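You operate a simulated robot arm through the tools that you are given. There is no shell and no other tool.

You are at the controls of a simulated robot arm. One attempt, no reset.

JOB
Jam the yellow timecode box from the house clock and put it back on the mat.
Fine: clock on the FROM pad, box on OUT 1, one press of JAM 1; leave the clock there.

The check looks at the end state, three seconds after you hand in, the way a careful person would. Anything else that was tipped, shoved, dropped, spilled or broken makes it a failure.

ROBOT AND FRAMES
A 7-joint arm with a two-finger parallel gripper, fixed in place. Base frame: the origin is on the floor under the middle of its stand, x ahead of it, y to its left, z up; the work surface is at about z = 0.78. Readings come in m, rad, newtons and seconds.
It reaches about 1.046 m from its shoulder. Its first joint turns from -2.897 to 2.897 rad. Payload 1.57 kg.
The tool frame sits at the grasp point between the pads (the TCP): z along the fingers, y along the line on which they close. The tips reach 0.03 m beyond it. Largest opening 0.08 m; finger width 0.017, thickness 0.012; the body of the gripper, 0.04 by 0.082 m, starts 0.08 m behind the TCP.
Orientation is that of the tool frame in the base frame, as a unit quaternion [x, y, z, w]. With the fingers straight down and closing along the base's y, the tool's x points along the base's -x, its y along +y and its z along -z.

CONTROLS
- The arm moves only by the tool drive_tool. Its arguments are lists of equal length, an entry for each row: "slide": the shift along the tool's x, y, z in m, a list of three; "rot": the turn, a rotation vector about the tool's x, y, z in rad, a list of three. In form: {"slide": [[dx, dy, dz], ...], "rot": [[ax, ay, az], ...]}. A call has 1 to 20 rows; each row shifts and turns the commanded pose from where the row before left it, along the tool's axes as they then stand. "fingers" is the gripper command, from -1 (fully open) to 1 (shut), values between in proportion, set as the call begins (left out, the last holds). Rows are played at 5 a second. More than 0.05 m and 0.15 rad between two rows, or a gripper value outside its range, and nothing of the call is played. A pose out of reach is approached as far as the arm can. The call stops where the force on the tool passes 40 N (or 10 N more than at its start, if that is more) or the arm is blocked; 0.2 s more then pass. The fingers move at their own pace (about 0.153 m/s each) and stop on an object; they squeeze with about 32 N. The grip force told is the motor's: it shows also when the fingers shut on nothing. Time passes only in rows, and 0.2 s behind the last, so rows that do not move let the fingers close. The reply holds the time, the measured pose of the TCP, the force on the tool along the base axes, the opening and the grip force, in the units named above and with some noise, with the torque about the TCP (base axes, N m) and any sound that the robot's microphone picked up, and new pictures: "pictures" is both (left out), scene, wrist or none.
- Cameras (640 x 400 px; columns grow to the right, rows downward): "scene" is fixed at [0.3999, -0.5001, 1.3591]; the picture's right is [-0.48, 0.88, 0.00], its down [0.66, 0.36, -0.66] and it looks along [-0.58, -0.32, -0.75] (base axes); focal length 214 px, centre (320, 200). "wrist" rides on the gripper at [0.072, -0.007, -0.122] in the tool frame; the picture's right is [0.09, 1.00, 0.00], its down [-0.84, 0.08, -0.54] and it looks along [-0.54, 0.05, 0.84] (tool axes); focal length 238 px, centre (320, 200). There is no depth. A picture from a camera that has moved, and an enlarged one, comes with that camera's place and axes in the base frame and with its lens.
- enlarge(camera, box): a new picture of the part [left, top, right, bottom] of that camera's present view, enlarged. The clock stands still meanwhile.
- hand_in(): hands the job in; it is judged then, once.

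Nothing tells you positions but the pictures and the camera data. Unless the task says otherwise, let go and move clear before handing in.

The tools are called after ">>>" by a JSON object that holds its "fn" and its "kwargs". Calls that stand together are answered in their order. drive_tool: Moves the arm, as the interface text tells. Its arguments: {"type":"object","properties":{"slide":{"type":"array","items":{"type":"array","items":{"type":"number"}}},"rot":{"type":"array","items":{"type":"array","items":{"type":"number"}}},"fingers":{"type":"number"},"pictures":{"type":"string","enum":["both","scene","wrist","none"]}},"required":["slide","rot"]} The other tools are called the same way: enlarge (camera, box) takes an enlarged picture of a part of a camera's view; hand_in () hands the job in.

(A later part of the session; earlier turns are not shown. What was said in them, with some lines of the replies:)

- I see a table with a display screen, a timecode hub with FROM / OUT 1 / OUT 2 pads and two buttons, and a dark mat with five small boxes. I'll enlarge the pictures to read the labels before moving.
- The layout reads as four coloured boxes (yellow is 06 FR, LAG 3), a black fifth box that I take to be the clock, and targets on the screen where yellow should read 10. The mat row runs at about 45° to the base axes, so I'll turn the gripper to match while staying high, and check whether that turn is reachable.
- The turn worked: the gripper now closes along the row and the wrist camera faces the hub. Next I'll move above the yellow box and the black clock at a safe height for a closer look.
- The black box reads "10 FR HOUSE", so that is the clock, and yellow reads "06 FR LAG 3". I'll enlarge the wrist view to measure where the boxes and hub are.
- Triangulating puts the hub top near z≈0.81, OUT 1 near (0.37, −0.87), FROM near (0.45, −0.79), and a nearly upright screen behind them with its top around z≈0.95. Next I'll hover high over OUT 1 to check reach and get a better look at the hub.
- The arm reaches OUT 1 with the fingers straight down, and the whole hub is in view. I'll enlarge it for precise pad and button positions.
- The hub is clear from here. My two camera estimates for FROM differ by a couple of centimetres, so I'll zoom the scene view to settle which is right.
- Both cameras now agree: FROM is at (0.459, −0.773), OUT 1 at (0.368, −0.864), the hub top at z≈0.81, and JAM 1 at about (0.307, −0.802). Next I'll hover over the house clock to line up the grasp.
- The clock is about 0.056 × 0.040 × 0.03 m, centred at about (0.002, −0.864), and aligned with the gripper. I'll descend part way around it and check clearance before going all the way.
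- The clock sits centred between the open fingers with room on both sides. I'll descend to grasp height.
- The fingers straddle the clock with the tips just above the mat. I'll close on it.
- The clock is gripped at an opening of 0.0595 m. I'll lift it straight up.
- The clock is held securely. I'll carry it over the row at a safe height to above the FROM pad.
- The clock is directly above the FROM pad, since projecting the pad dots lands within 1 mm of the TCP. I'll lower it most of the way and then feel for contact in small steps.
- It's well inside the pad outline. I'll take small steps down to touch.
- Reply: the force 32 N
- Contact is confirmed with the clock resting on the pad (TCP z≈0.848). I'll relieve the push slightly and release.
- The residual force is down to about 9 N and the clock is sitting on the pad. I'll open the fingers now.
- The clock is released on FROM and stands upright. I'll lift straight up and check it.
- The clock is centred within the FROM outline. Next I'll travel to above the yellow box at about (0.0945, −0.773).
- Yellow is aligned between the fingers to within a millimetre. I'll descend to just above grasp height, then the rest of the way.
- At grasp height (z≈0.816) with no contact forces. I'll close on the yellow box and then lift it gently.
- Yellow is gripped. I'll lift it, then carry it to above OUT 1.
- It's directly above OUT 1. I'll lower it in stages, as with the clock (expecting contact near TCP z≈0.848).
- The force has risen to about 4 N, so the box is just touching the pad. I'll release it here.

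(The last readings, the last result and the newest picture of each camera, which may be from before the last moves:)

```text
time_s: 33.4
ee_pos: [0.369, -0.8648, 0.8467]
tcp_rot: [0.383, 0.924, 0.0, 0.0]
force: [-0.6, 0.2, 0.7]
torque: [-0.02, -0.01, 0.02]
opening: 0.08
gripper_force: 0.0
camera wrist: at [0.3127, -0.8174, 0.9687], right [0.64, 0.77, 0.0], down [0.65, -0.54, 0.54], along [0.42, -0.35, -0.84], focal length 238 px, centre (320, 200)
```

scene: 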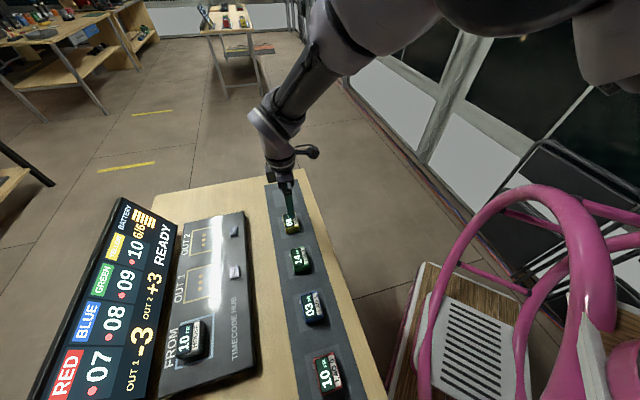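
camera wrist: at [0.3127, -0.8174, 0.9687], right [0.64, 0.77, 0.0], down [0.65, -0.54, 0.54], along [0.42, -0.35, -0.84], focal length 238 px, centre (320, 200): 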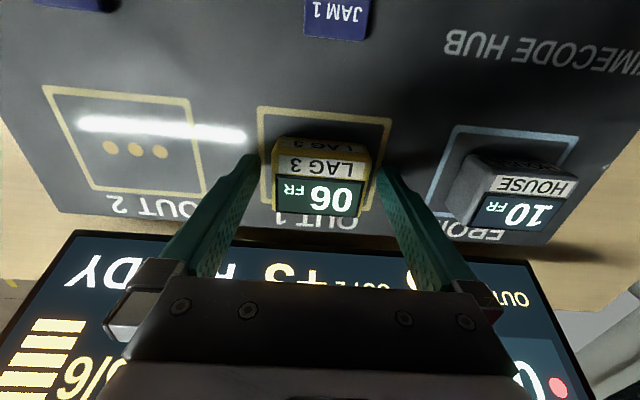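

Yellow is on OUT 1 inside its outline. I'll rise clear, back off to above JAM 1, and close the fingers for pressing.

>>> {"fn": "drive_tool", "kwargs": {"slide": [[0, 0, -0.015], [0, 0, -0.03], [0, 0, -0.035], [0, 0, -0.02], [0, 0, 0], [0.0437, 0.0003, 0], [0.0437, 0.0003, 0], [0, 0, 0]], "rot": [[0, 0, 0], [0, 0, 0], [0, 0, 0], [0, 0, 0], [0, 0, 0], [0, 0, 0], [0, 0, 0], [0, 0, 0]]}}

```text
time_s: 35.2
ee_pos: [0.3063, -0.8036, 0.9483]
tcp_rot: [0.382, 0.924, 0.0, 0.0]
force: [0.7, -0.4, -0.7]
torque: [-0.02, 0.05, 0.04]
opening: 0.0798
gripper_force: 0.1
camera wrist: at [0.2509, -0.7569, 1.0685], right [0.64, 0.77, 0.0], down [0.65, -0.54, 0.54], along [0.42, -0.35, -0.84], focal length 238 px, centre (320, 200)
```

scene: 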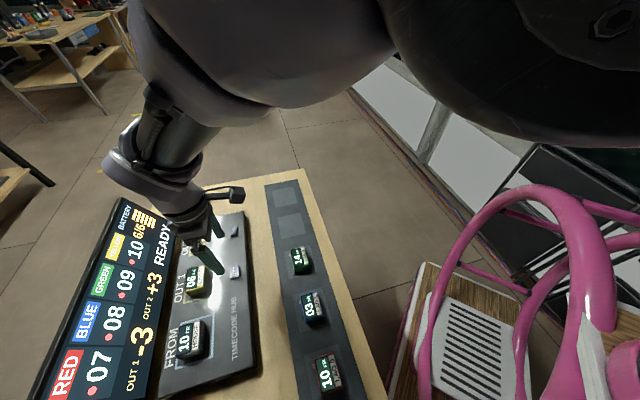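
wrist: 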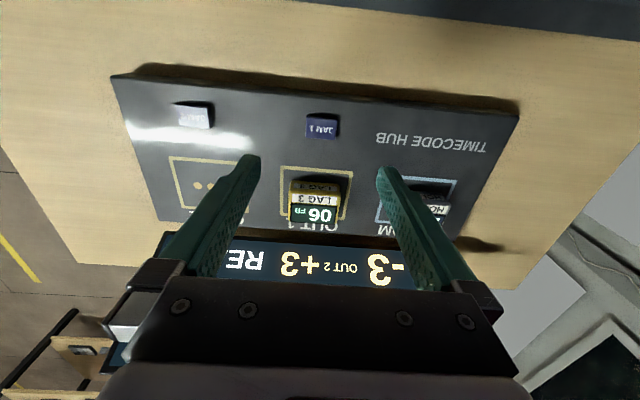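

>>> {"fn": "enlarge", "kwargs": {"camera": "wrist", "box": [270, 95, 380, 165]}}

>>> {"fn": "enlarge", "kwargs": {"camera": "scene", "box": [150, 220, 270, 370]}}

>>> {"fn": "drive_tool", "kwargs": {"slide": [[0, 0, 0], [0, 0, 0], [0, 0, 0]], "rot": [[0, 0, 0], [0, 0, 0], [0, 0, 0]], "fingers": 1, "pictures": "wrist"}}

```text
5.71 times, centred on (325, 130) of wrist
camera zoom: at [0.2509, -0.7569, 1.0685], right [0.64, 0.77, 0.0], down [0.65, -0.54, 0.54], along [0.42, -0.35, -0.84], focal length 1362 px, centre (291, 600)
```

zoom: 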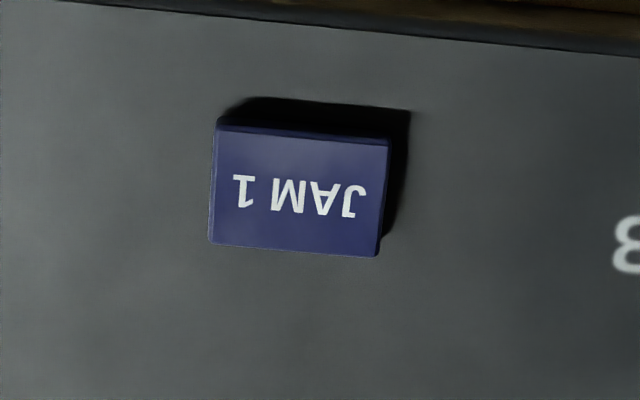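

```text
2.67 times, centred on (210, 295) of scene
camera zoom: at [0.3999, -0.5001, 1.3591], right [-0.48, 0.88, 0.0], down [0.66, 0.36, -0.66], along [-0.58, -0.32, -0.75], focal length 572 px, centre (613, -53)
```

zoom: 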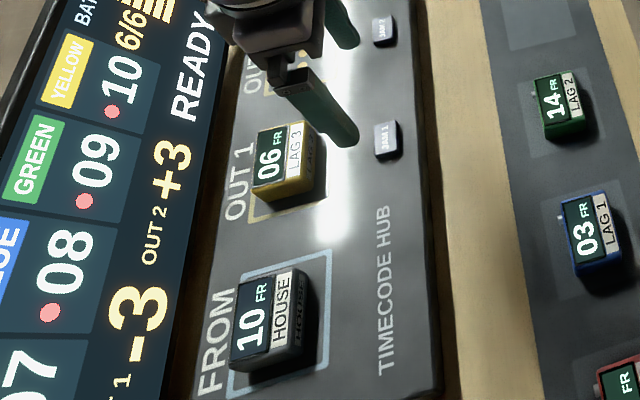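

```text
time_s: 36.0
ee_pos: [0.3085, -0.8037, 0.9472]
tcp_rot: [0.383, 0.924, -0.001, 0.0]
force: [0.3, 0.0, -0.5]
torque: [0.02, -0.01, 0.04]
opening: 0.0
gripper_force: 21.4
camera wrist: at [0.2508, -0.7571, 1.0685], right [0.64, 0.77, 0.0], down [0.65, -0.54, 0.54], along [0.42, -0.35, -0.84], focal length 238 px, centre (320, 200)
```

wrist: 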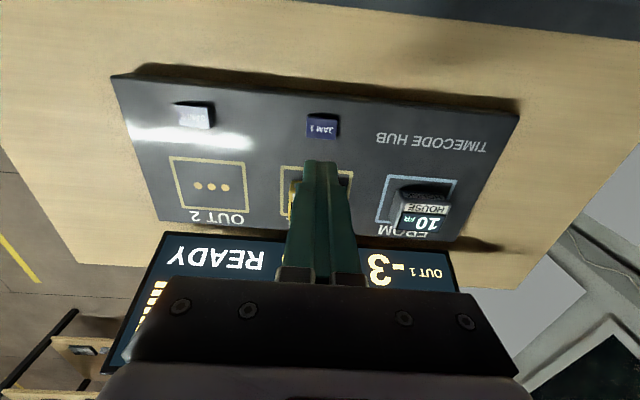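

JAM 1 is right under the closed fingertips (within about 1.5 mm). I'll come down to just above the button.

>>> {"fn": "drive_tool", "kwargs": {"slide": [[0.001, 0.0005, 0.03], [0, 0, 0.03], [0, 0, 0.022], [0, 0, 0]], "rot": [[0, 0, 0], [0, 0, 0], [0, 0, 0], [0, 0, 0]]}}

```text
time_s: 37.0
ee_pos: [0.3083, -0.8019, 0.8651]
tcp_rot: [0.382, 0.924, 0.0, 0.0]
force: [0.0, 0.2, -0.2]
torque: [0.0, -0.01, 0.01]
opening: 0.0003
gripper_force: 21.4
camera wrist: at [0.2514, -0.7559, 0.9862], right [0.64, 0.77, 0.0], down [0.65, -0.54, 0.54], along [0.42, -0.35, -0.84], focal length 238 px, centre (320, 200)
```

scene: 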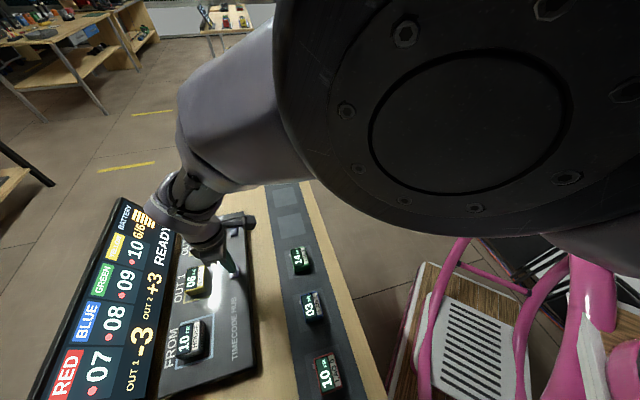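
wrist: 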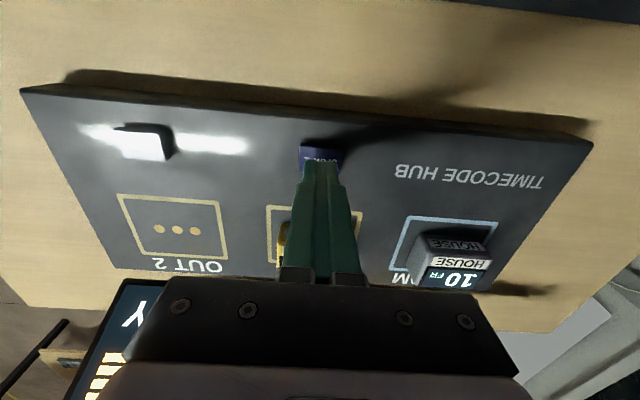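

The fingertips are centred just above JAM 1. I'll lower gently now, watching the force and listening for a click.

>>> {"fn": "drive_tool", "kwargs": {"slide": [[0, 0, 0.004], [0, 0, 0.003], [0, 0, 0.002], [0, 0, 0]], "rot": [[0, 0, 0], [0, 0, 0], [0, 0, 0], [0, 0, 0]], "pictures": "scene"}}

```text
time_s: 38.0
ee_pos: [0.3068, -0.8014, 0.8544]
tcp_rot: [0.383, 0.924, 0.0, 0.0]
force: [-0.3, 0.1, -0.1]
torque: [-0.01, -0.02, -0.01]
opening: 0.0001
gripper_force: 21.6
```

scene: 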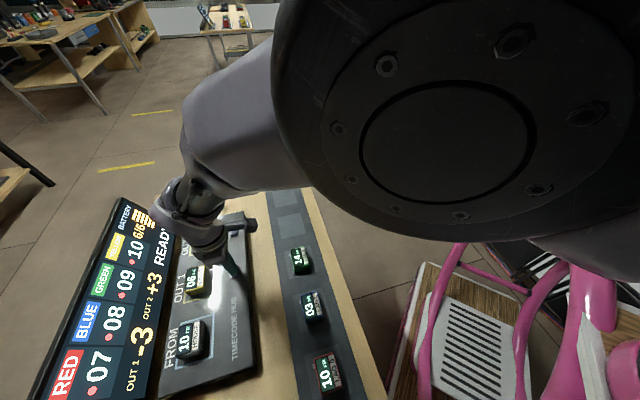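

>>> {"fn": "drive_tool", "kwargs": {"slide": [[0, 0, 0.001], [0, 0, 0.001], [0, 0, 0]], "rot": [[0, 0, 0], [0, 0, 0], [0, 0, 0]], "pictures": "none"}}

```text
time_s: 38.8
ee_pos: [0.3076, -0.8012, 0.8533]
tcp_rot: [0.384, 0.923, 0.0, 0.0]
force: [-0.1, 0.0, -0.2]
torque: [0.01, 0.01, 0.03]
opening: 0.0
gripper_force: 21.2
```

>>> {"fn": "drive_tool", "kwargs": {"slide": [[0, 0, 0.001], [0, 0, 0.001], [0, 0, 0]], "rot": [[0, 0, 0], [0, 0, 0], [0, 0, 0]], "pictures": "none"}}

```text
time_s: 39.6
ee_pos: [0.3073, -0.8016, 0.851]
tcp_rot: [0.382, 0.924, 0.001, -0.001]
force: [0.6, 0.3, 0.0]
torque: [-0.02, 0.01, 0.0]
opening: 0.0001
gripper_force: 21.7
```

>>> {"fn": "drive_tool", "kwargs": {"slide": [[0, 0, 0.001], [0, 0, 0.001], [0, 0, 0]], "rot": [[0, 0, 0], [0, 0, 0], [0, 0, 0]], "pictures": "wrist"}}

```text
time_s: 40.4
ee_pos: [0.307, -0.8008, 0.8499]
tcp_rot: [0.383, 0.924, 0.0, 0.0]
force: [0.8, -0.2, 1.1]
torque: [0.01, 0.0, 0.03]
opening: 0.0
gripper_force: 21.1
camera wrist: at [0.2508, -0.7545, 0.9715], right [0.64, 0.77, 0.0], down [0.65, -0.54, 0.54], along [0.42, -0.35, -0.84], focal length 238 px, centre (320, 200)
```

wrist: 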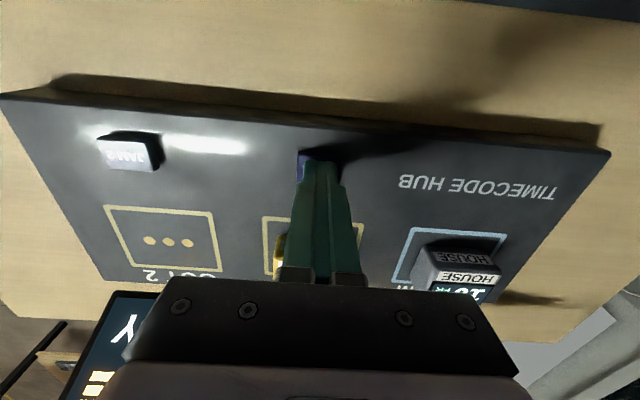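

>>> {"fn": "enlarge", "kwargs": {"camera": "wrist", "box": [270, 130, 370, 195]}}

```text
6.15 times, centred on (320, 162) of wrist
camera zoom: at [0.2508, -0.7545, 0.9715], right [0.64, 0.77, 0.0], down [0.65, -0.54, 0.54], along [0.42, -0.35, -0.84], focal length 1467 px, centre (320, 431)
```

zoom: 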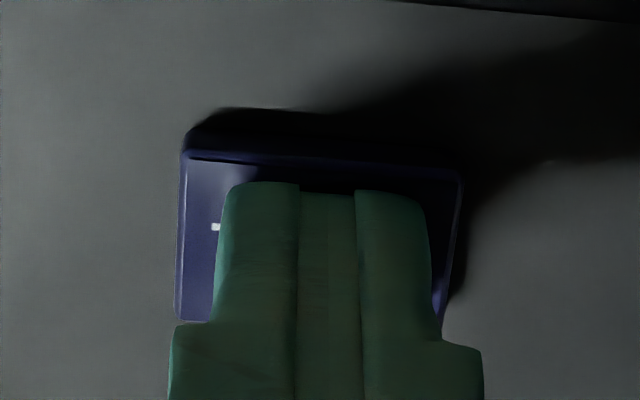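

The fingertips are fully within the button face and just touching. I'll continue pressing in 1 mm steps.

>>> {"fn": "drive_tool", "kwargs": {"slide": [[0, 0, 0.001], [0, 0, 0]], "rot": [[0, 0, 0], [0, 0, 0]], "pictures": "none"}}

```text
time_s: 41.0
ee_pos: [0.3062, -0.8007, 0.8497]
tcp_rot: [0.383, 0.924, -0.001, 0.0]
force: [-0.6, 0.2, 1.7]
torque: [-0.01, 0.02, -0.02]
opening: 0.0
gripper_force: 21.4
heard: click
```

I heard a click, so that was one press. I'll retreat straight up and check the screen and box.

>>> {"fn": "drive_tool", "kwargs": {"slide": [[0, 0, -0.01], [0, 0, -0.02], [0, 0, -0.035], [0, 0, -0.035], [0, 0, 0]], "rot": [[0, 0, 0], [0, 0, 0], [0, 0, 0], [0, 0, 0], [0, 0, 0]]}}

```text
time_s: 42.2
ee_pos: [0.3066, -0.8015, 0.9506]
tcp_rot: [0.383, 0.924, -0.001, -0.001]
force: [-0.1, -0.1, -0.9]
torque: [-0.02, -0.02, 0.0]
opening: 0.0
gripper_force: 21.5
camera wrist: at [0.2511, -0.7555, 1.0714], right [0.64, 0.77, 0.0], down [0.65, -0.54, 0.54], along [0.42, -0.35, -0.84], focal length 238 px, centre (320, 200)
```

scene: 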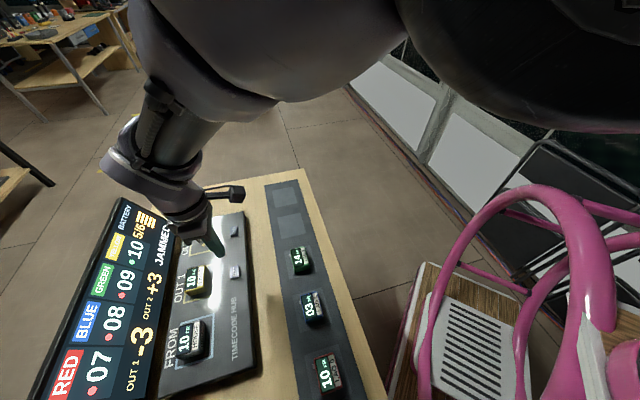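
wrist: 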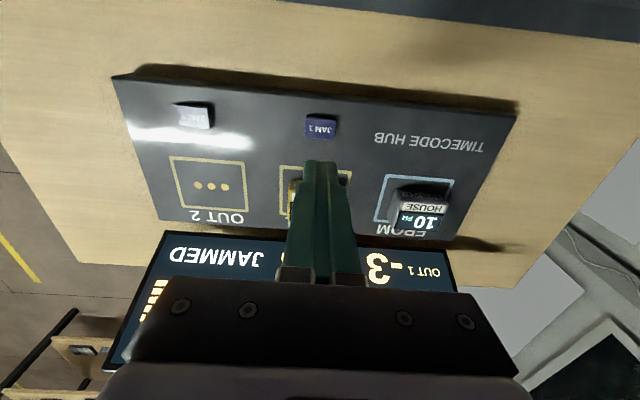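

>>> {"fn": "enlarge", "kwargs": {"camera": "scene", "box": [70, 190, 270, 390]}}

>>> {"fn": "enlarge", "kwargs": {"camera": "scene", "box": [170, 240, 230, 300]}}

>>> {"fn": "enlarge", "kwargs": {"camera": "scene", "box": [95, 200, 175, 270]}}

```text
2.00 times, centred on (170, 290) of scene
camera zoom: at [0.3999, -0.5001, 1.3591], right [-0.48, 0.88, 0.0], down [0.66, 0.36, -0.66], along [-0.58, -0.32, -0.75], focal length 429 px, centre (620, 20)
```

zoom: 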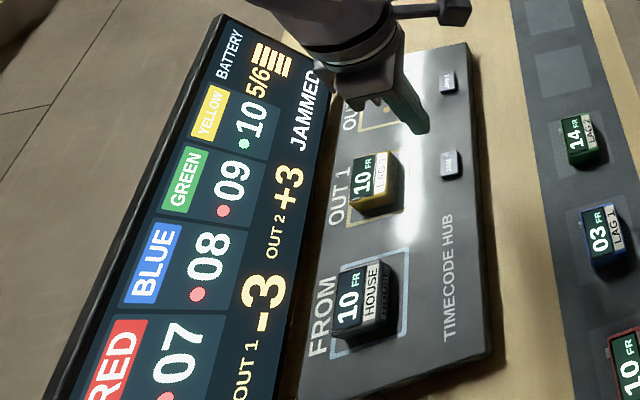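

```text
6.67 times, centred on (200, 270) of scene
camera zoom: at [0.3999, -0.5001, 1.3591], right [-0.48, 0.88, 0.0], down [0.66, 0.36, -0.66], along [-0.58, -0.32, -0.75], focal length 1430 px, centre (1120, -267)
```

zoom: 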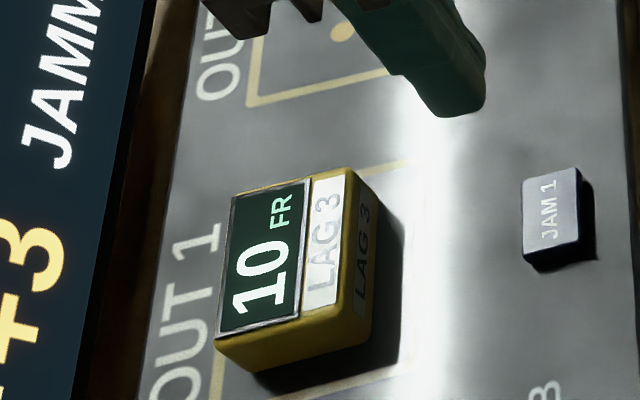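

```text
5.71 times, centred on (135, 235) of scene
camera zoom: at [0.3999, -0.5001, 1.3591], right [-0.48, 0.88, 0.0], down [0.66, 0.36, -0.66], along [-0.58, -0.32, -0.75], focal length 1226 px, centre (1377, 0)
```

zoom: 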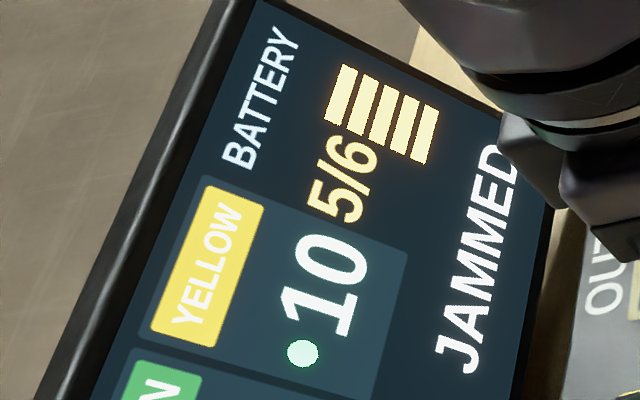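

The jam worked: yellow reads 10 FR, its screen dot turned green, and the battery shows 5/6 (one press used). Next I'll open the fingers and go back above the yellow box to fetch it.

>>> {"fn": "drive_tool", "kwargs": {"slide": [[0, 0, 0], [0, 0, 0], [-0.0442, -0.00055, 0], [-0.0442, -0.00055, 0], [0, 0, 0]], "rot": [[0, 0, 0], [0, 0, 0], [0, 0, 0], [0, 0, 0], [0, 0, 0]], "fingers": -1, "pictures": "wrist"}}

```text
time_s: 43.4
ee_pos: [0.3704, -0.8642, 0.9509]
tcp_rot: [0.382, 0.924, 0.0, 0.001]
force: [-0.1, 0.3, -0.1]
torque: [-0.02, 0.01, 0.0]
opening: 0.0801
gripper_force: 0.0
camera wrist: at [0.3142, -0.8176, 1.071], right [0.64, 0.77, 0.0], down [0.65, -0.54, 0.54], along [0.42, -0.35, -0.84], focal length 238 px, centre (320, 200)
```

wrist: 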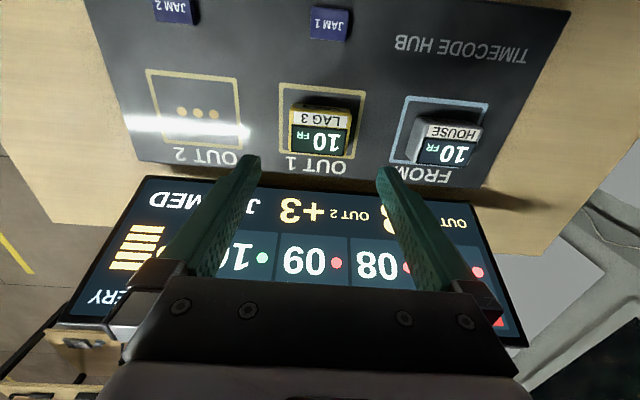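

Yellow is centred between the open fingers. I'll descend around it in stages.

>>> {"fn": "drive_tool", "kwargs": {"slide": [[0, 0, 0.03], [0, 0, 0.03], [0, 0, 0.02], [0, 0, 0]], "rot": [[0, 0, 0], [0, 0, 0], [0, 0, 0], [0, 0, 0]], "pictures": "wrist"}}

```text
time_s: 44.4
ee_pos: [0.3718, -0.8656, 0.8681]
tcp_rot: [0.382, 0.924, 0.0, 0.0]
force: [-0.2, 0.8, -0.6]
torque: [0.01, -0.03, -0.02]
opening: 0.0798
gripper_force: 0.0
camera wrist: at [0.314, -0.8189, 0.9903], right [0.64, 0.77, 0.0], down [0.65, -0.54, 0.54], along [0.42, -0.35, -0.84], focal length 238 px, centre (320, 200)
```

wrist: 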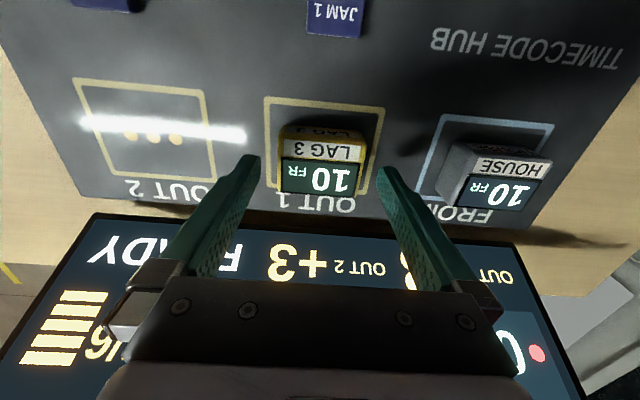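

>>> {"fn": "drive_tool", "kwargs": {"slide": [[0.0012, 0, 0.01], [0, 0, 0.0095], [0, 0, 0]], "rot": [[0, 0, 0], [0, 0, 0], [0, 0, 0]], "pictures": "wrist"}}

```text
time_s: 45.2
ee_pos: [0.3705, -0.864, 0.8487]
tcp_rot: [0.383, 0.924, 0.0, 0.0]
force: [1.0, -0.2, 0.8]
torque: [-0.02, 0.01, 0.01]
opening: 0.08
gripper_force: 0.0
camera wrist: at [0.3131, -0.8178, 0.9709], right [0.64, 0.77, 0.0], down [0.65, -0.54, 0.54], along [0.42, -0.35, -0.84], focal length 238 px, centre (320, 200)
```

wrist: 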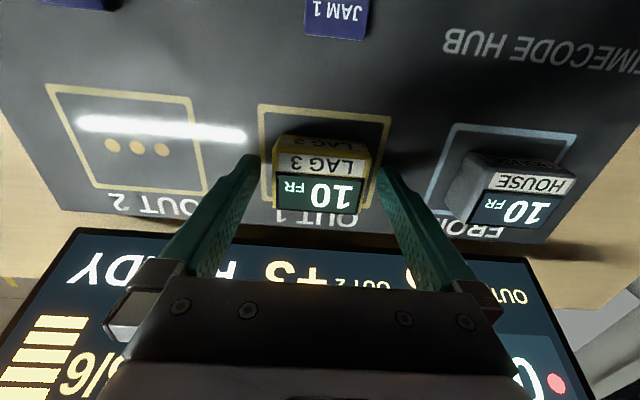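

At the same height and position as the release. I'll close on the box.

>>> {"fn": "drive_tool", "kwargs": {"slide": [[0, 0, 0.001], [0, 0, 0], [0, 0, 0]], "rot": [[0, 0, 0], [0, 0, 0], [0, 0, 0]], "fingers": 1, "pictures": "none"}}

```text
time_s: 46.0
ee_pos: [0.3688, -0.865, 0.8497]
tcp_rot: [0.383, 0.924, 0.0, 0.001]
force: [1.0, 1.5, 13.3]
torque: [0.29, 0.07, -0.02]
opening: 0.0592
gripper_force: 32.1
```

Gripped again at 0.059 m. I'll lift and check that it comes up cleanly.

>>> {"fn": "drive_tool", "kwargs": {"slide": [[0, 0, -0.005], [0, 0, -0.015], [0, 0, -0.025], [0, 0, -0.025], [0, 0, -0.02], [0, 0, 0]], "rot": [[0, 0, 0], [0, 0, 0], [0, 0, 0], [0, 0, 0], [0, 0, 0], [0, 0, 0]], "pictures": "wrist"}}

```text
time_s: 47.4
ee_pos: [0.3672, -0.8653, 0.9386]
tcp_rot: [0.383, 0.924, -0.001, 0.001]
force: [0.7, -0.4, -0.2]
torque: [-0.03, 0.02, -0.03]
opening: 0.0595
gripper_force: 31.9
camera wrist: at [0.3117, -0.8178, 1.0595], right [0.64, 0.77, 0.0], down [0.65, -0.54, 0.54], along [0.42, -0.35, -0.84], focal length 238 px, centre (320, 200)
```

wrist: 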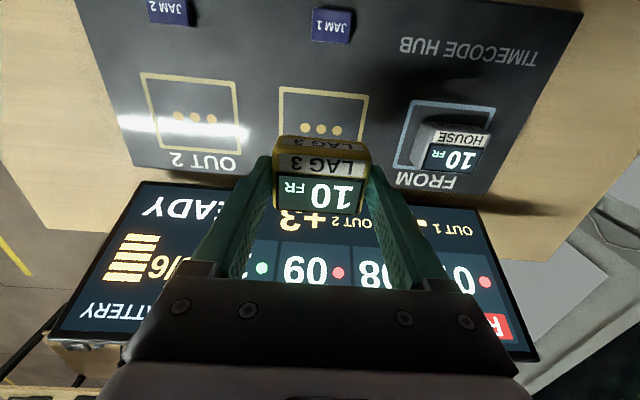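

The lift was clean and the box still reads 10 with a green dot. I'll carry it back to above its own marked spot on the mat.

>>> {"fn": "drive_tool", "kwargs": {"slide": [[0.03693, -0.01834, 0], [0.03693, -0.01834, 0], [0.03693, -0.01834, 0], [0.03693, -0.01834, 0], [0.03693, -0.01834, 0], [0.03693, -0.01834, 0], [0.03693, -0.01834, 0], [0, 0, 0]], "rot": [[0, 0, 0], [0, 0, 0], [0, 0, 0], [0, 0, 0], [0, 0, 0], [0, 0, 0], [0, 0, 0], [0, 0, 0]]}}

```text
time_s: 49.2
ee_pos: [0.095, -0.7735, 0.9374]
tcp_rot: [0.383, 0.924, 0.0, -0.001]
force: [0.2, -0.2, -1.5]
torque: [-0.04, 0.01, -0.01]
opening: 0.0593
gripper_force: 31.9
camera wrist: at [0.0394, -0.7274, 1.0586], right [0.64, 0.77, 0.0], down [0.65, -0.54, 0.54], along [0.42, -0.35, -0.84], focal length 238 px, centre (320, 200)
```

scene: 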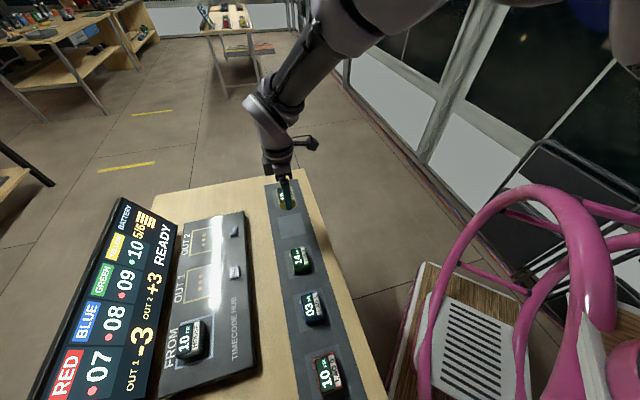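
wrist: 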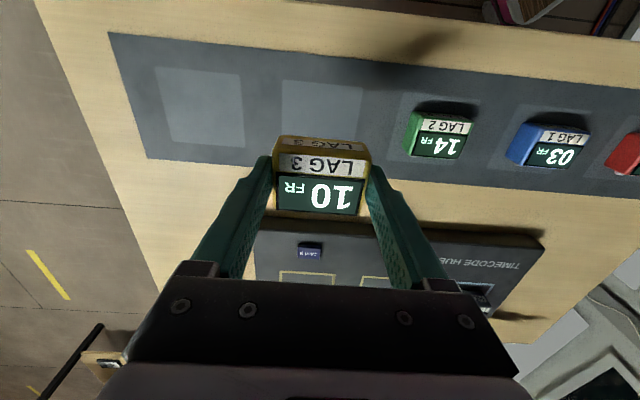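

It's positioned over the yellow box's empty spot. I'll lower it in stages.

>>> {"fn": "drive_tool", "kwargs": {"slide": [[0, 0, 0.03], [0, 0, 0.03], [0, 0, 0.03], [0, 0, 0.018], [0, 0, 0]], "rot": [[0, 0, 0], [0, 0, 0], [0, 0, 0], [0, 0, 0], [0, 0, 0]], "pictures": "wrist"}}

```text
time_s: 50.4
ee_pos: [0.096, -0.772, 0.8281]
tcp_rot: [0.383, 0.924, 0.001, 0.0]
force: [-0.4, 0.7, -0.8]
torque: [0.0, -0.01, -0.02]
opening: 0.059
gripper_force: 31.9
camera wrist: at [0.0388, -0.7262, 0.9504], right [0.64, 0.77, 0.0], down [0.65, -0.54, 0.54], along [0.42, -0.35, -0.84], focal length 238 px, centre (320, 200)
```

wrist: 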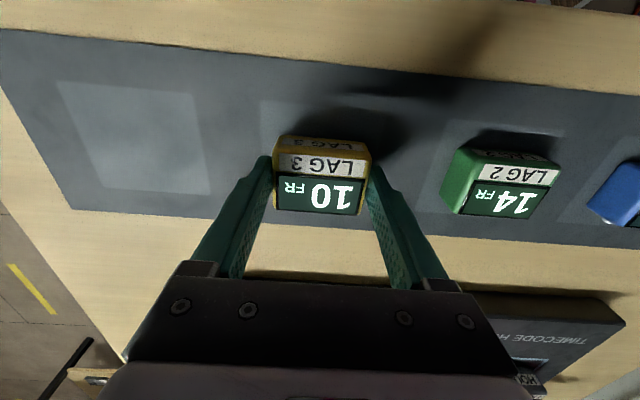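

>>> {"fn": "drive_tool", "kwargs": {"slide": [[0, 0, 0.004], [0, 0, 0.003], [0, 0, 0.002], [0, 0, 0]], "rot": [[0, 0, 0], [0, 0, 0], [0, 0, 0], [0, 0, 0]], "pictures": "none"}}

```text
time_s: 51.4
ee_pos: [0.0939, -0.7721, 0.8205]
tcp_rot: [0.383, 0.924, 0.0, 0.0]
force: [-0.4, 0.6, -1.1]
torque: [-0.02, 0.04, 0.01]
opening: 0.0592
gripper_force: 31.9
```

>>> {"fn": "drive_tool", "kwargs": {"slide": [[0, 0, 0.001], [0, 0, 0.001], [0, 0, 0]], "rot": [[0, 0, 0], [0, 0, 0], [0, 0, 0]], "pictures": "none"}}

```text
time_s: 52.2
ee_pos: [0.0944, -0.7718, 0.8197]
tcp_rot: [0.383, 0.924, -0.001, 0.0]
force: [0.2, 1.2, -1.0]
torque: [0.01, -0.03, -0.01]
opening: 0.0594
gripper_force: 32.4
```

>>> {"fn": "drive_tool", "kwargs": {"slide": [[0, 0, 0.001], [0, 0, 0]], "rot": [[0, 0, 0], [0, 0, 0]], "pictures": "none"}}

>>> {"fn": "drive_tool", "kwargs": {"slide": [[0, 0, 0.001], [0, 0, 0]], "rot": [[0, 0, 0], [0, 0, 0]], "pictures": "none"}}

```text
time_s: 52.8
ee_pos: [0.095, -0.7724, 0.8183]
tcp_rot: [0.383, 0.924, 0.0, -0.001]
force: [0.9, 0.5, -1.2]
torque: [0.01, 0.02, 0.0]
opening: 0.0593
gripper_force: 31.3
```

```text
time_s: 53.4
ee_pos: [0.0954, -0.7726, 0.8181]
tcp_rot: [0.383, 0.924, 0.001, 0.0]
force: [0.4, 0.5, -0.8]
torque: [-0.01, 0.01, 0.01]
opening: 0.0594
gripper_force: 32.0
```

No contact yet, so I'll continue in 1 mm steps.

>>> {"fn": "drive_tool", "kwargs": {"slide": [[0, 0, 0.001], [0, 0, 0]], "rot": [[0, 0, 0], [0, 0, 0]], "pictures": "none"}}

```text
time_s: 54.0
ee_pos: [0.0944, -0.7727, 0.8182]
tcp_rot: [0.383, 0.924, -0.001, 0.001]
force: [-0.2, 4.6, 14.0]
torque: [0.31, -0.09, 0.01]
opening: 0.0591
gripper_force: 31.7
```

Contact with the mat at about 14 N. I'll ease up slightly and release.

>>> {"fn": "drive_tool", "kwargs": {"slide": [[0, 0, -0.0006], [0, 0, 0]], "rot": [[0, 0, 0], [0, 0, 0]], "pictures": "none"}}

>>> {"fn": "drive_tool", "kwargs": {"slide": [[0, 0, 0], [0, 0, 0], [0, 0, 0]], "rot": [[0, 0, 0], [0, 0, 0], [0, 0, 0]], "fingers": -1, "pictures": "wrist"}}

```text
time_s: 54.6
ee_pos: [0.0948, -0.7725, 0.8176]
tcp_rot: [0.383, 0.924, 0.0, 0.0]
force: [-2.0, 4.8, 14.7]
torque: [0.15, -0.01, -0.02]
opening: 0.059
gripper_force: 31.9
```

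```text
time_s: 55.4
ee_pos: [0.0937, -0.7721, 0.8169]
tcp_rot: [0.382, 0.924, 0.0, 0.001]
force: [0.1, 0.2, 0.1]
torque: [0.03, -0.01, -0.03]
opening: 0.0798
gripper_force: 0.1
camera wrist: at [0.0391, -0.7261, 0.9377], right [0.64, 0.77, 0.0], down [0.65, -0.54, 0.54], along [0.42, -0.35, -0.84], focal length 238 px, centre (320, 200)
```

wrist: 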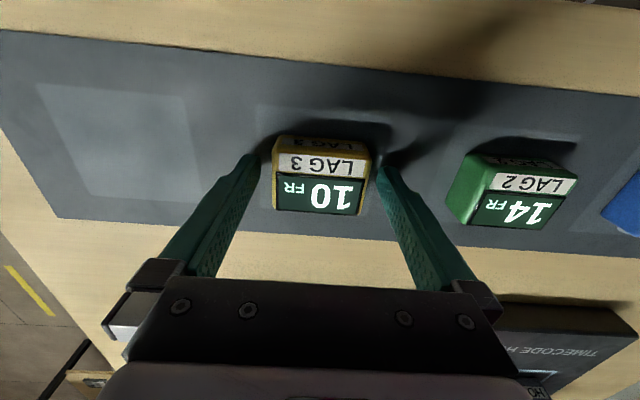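

Yellow is released and sits flat on its mat spot. I'll rise straight up and back away for a full check.

>>> {"fn": "drive_tool", "kwargs": {"slide": [[0, 0, -0.015], [0, 0, -0.03], [0, 0, -0.04], [0, 0, -0.04], [0, 0, -0.04], [0.03, 0, -0.03], [0.03, 0, -0.03], [0.04, 0, 0], [0.04, 0, 0], [0, 0, 0]], "rot": [[0, 0, 0], [0, 0, 0], [0, 0, 0], [0, 0, 0], [0, 0, 0], [0, 0, 0], [0, 0, 0], [0, 0, 0], [0, 0, 0], [0, 0, 0]]}}

```text
time_s: 57.6
ee_pos: [-0.0021, -0.6707, 1.0426]
tcp_rot: [0.383, 0.924, 0.0, 0.0]
force: [-0.5, 0.3, 0.7]
torque: [-0.02, 0.01, 0.04]
opening: 0.0799
gripper_force: 0.1
camera wrist: at [-0.0588, -0.6257, 1.164], right [0.64, 0.77, 0.0], down [0.65, -0.54, 0.54], along [0.42, -0.35, -0.84], focal length 238 px, centre (320, 200)
```

scene: 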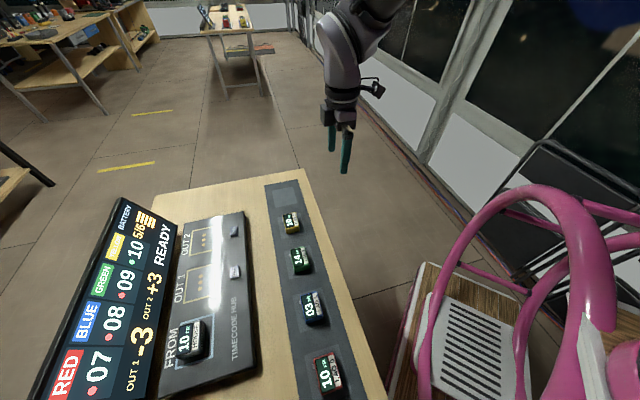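
wrist: 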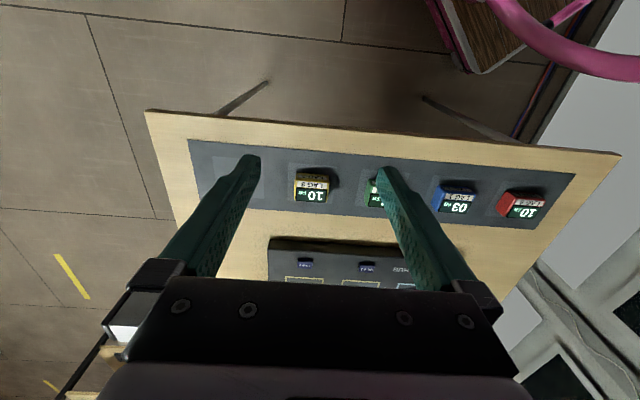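

>>> {"fn": "enlarge", "kwargs": {"camera": "scene", "box": [250, 170, 370, 400]}}

>>> {"fn": "enlarge", "kwargs": {"camera": "scene", "box": [60, 190, 270, 390]}}

>>> {"fn": "enlarge", "kwargs": {"camera": "scene", "box": [265, 190, 325, 245]}}

```text
1.74 times, centred on (310, 285) of scene
camera zoom: at [0.3999, -0.5001, 1.3591], right [-0.48, 0.88, 0.0], down [0.66, 0.36, -0.66], along [-0.58, -0.32, -0.75], focal length 373 px, centre (337, 52)
```

zoom: 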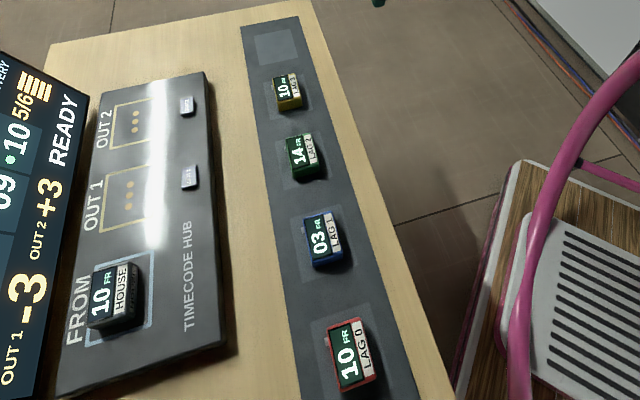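

```text
2.00 times, centred on (165, 290) of scene
camera zoom: at [0.3999, -0.5001, 1.3591], right [-0.48, 0.88, 0.0], down [0.66, 0.36, -0.66], along [-0.58, -0.32, -0.75], focal length 429 px, centre (630, 20)
```

zoom: 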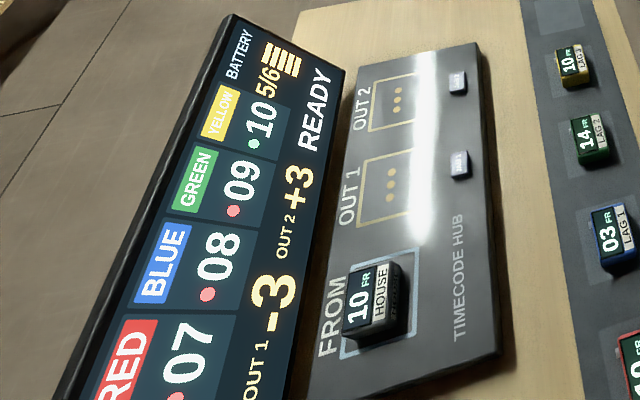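

```text
7.27 times, centred on (295, 218) of scene
camera zoom: at [0.3999, -0.5001, 1.3591], right [-0.48, 0.88, 0.0], down [0.66, 0.36, -0.66], along [-0.58, -0.32, -0.75], focal length 1560 px, centre (502, 73)
```

zoom: 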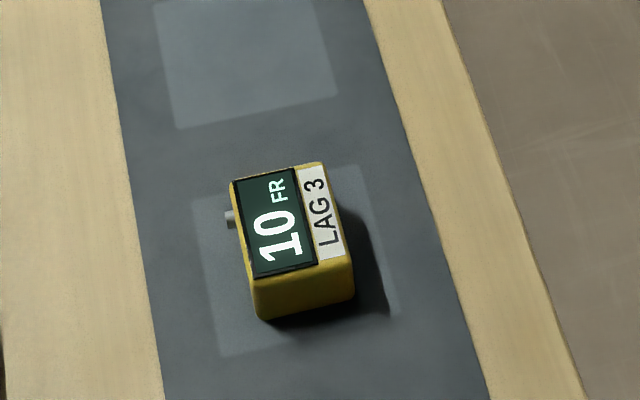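

Everything checks out. Yellow is back on its mat spot reading 10 FR with a green dot, the house clock is on FROM, and the battery is at 5/6. The other boxes haven't moved, and the gripper is open and clear, so I'm handing in.

>>> {"fn": "hand_in", "kwargs": {}}

```text
The job is handed in.
```

The yellow timecode box is jammed from the house clock and back on its own spot on the mat. It reads 10 FR, which matches its target on the screen, and its dot there has turned green.

- **Clock:** it's on the FROM pad, where you wanted it left.
- **JAM 1:** I pressed it once. The screen showed JAMMED, and the battery went from 6/6 to 5/6.
- **Everything else:** the red, blue and green boxes haven't moved, and nothing was tipped or knocked over. The gripper was open and clear of the table when I handed in.

The job was accepted as handed in, but I haven't seen the check's result.
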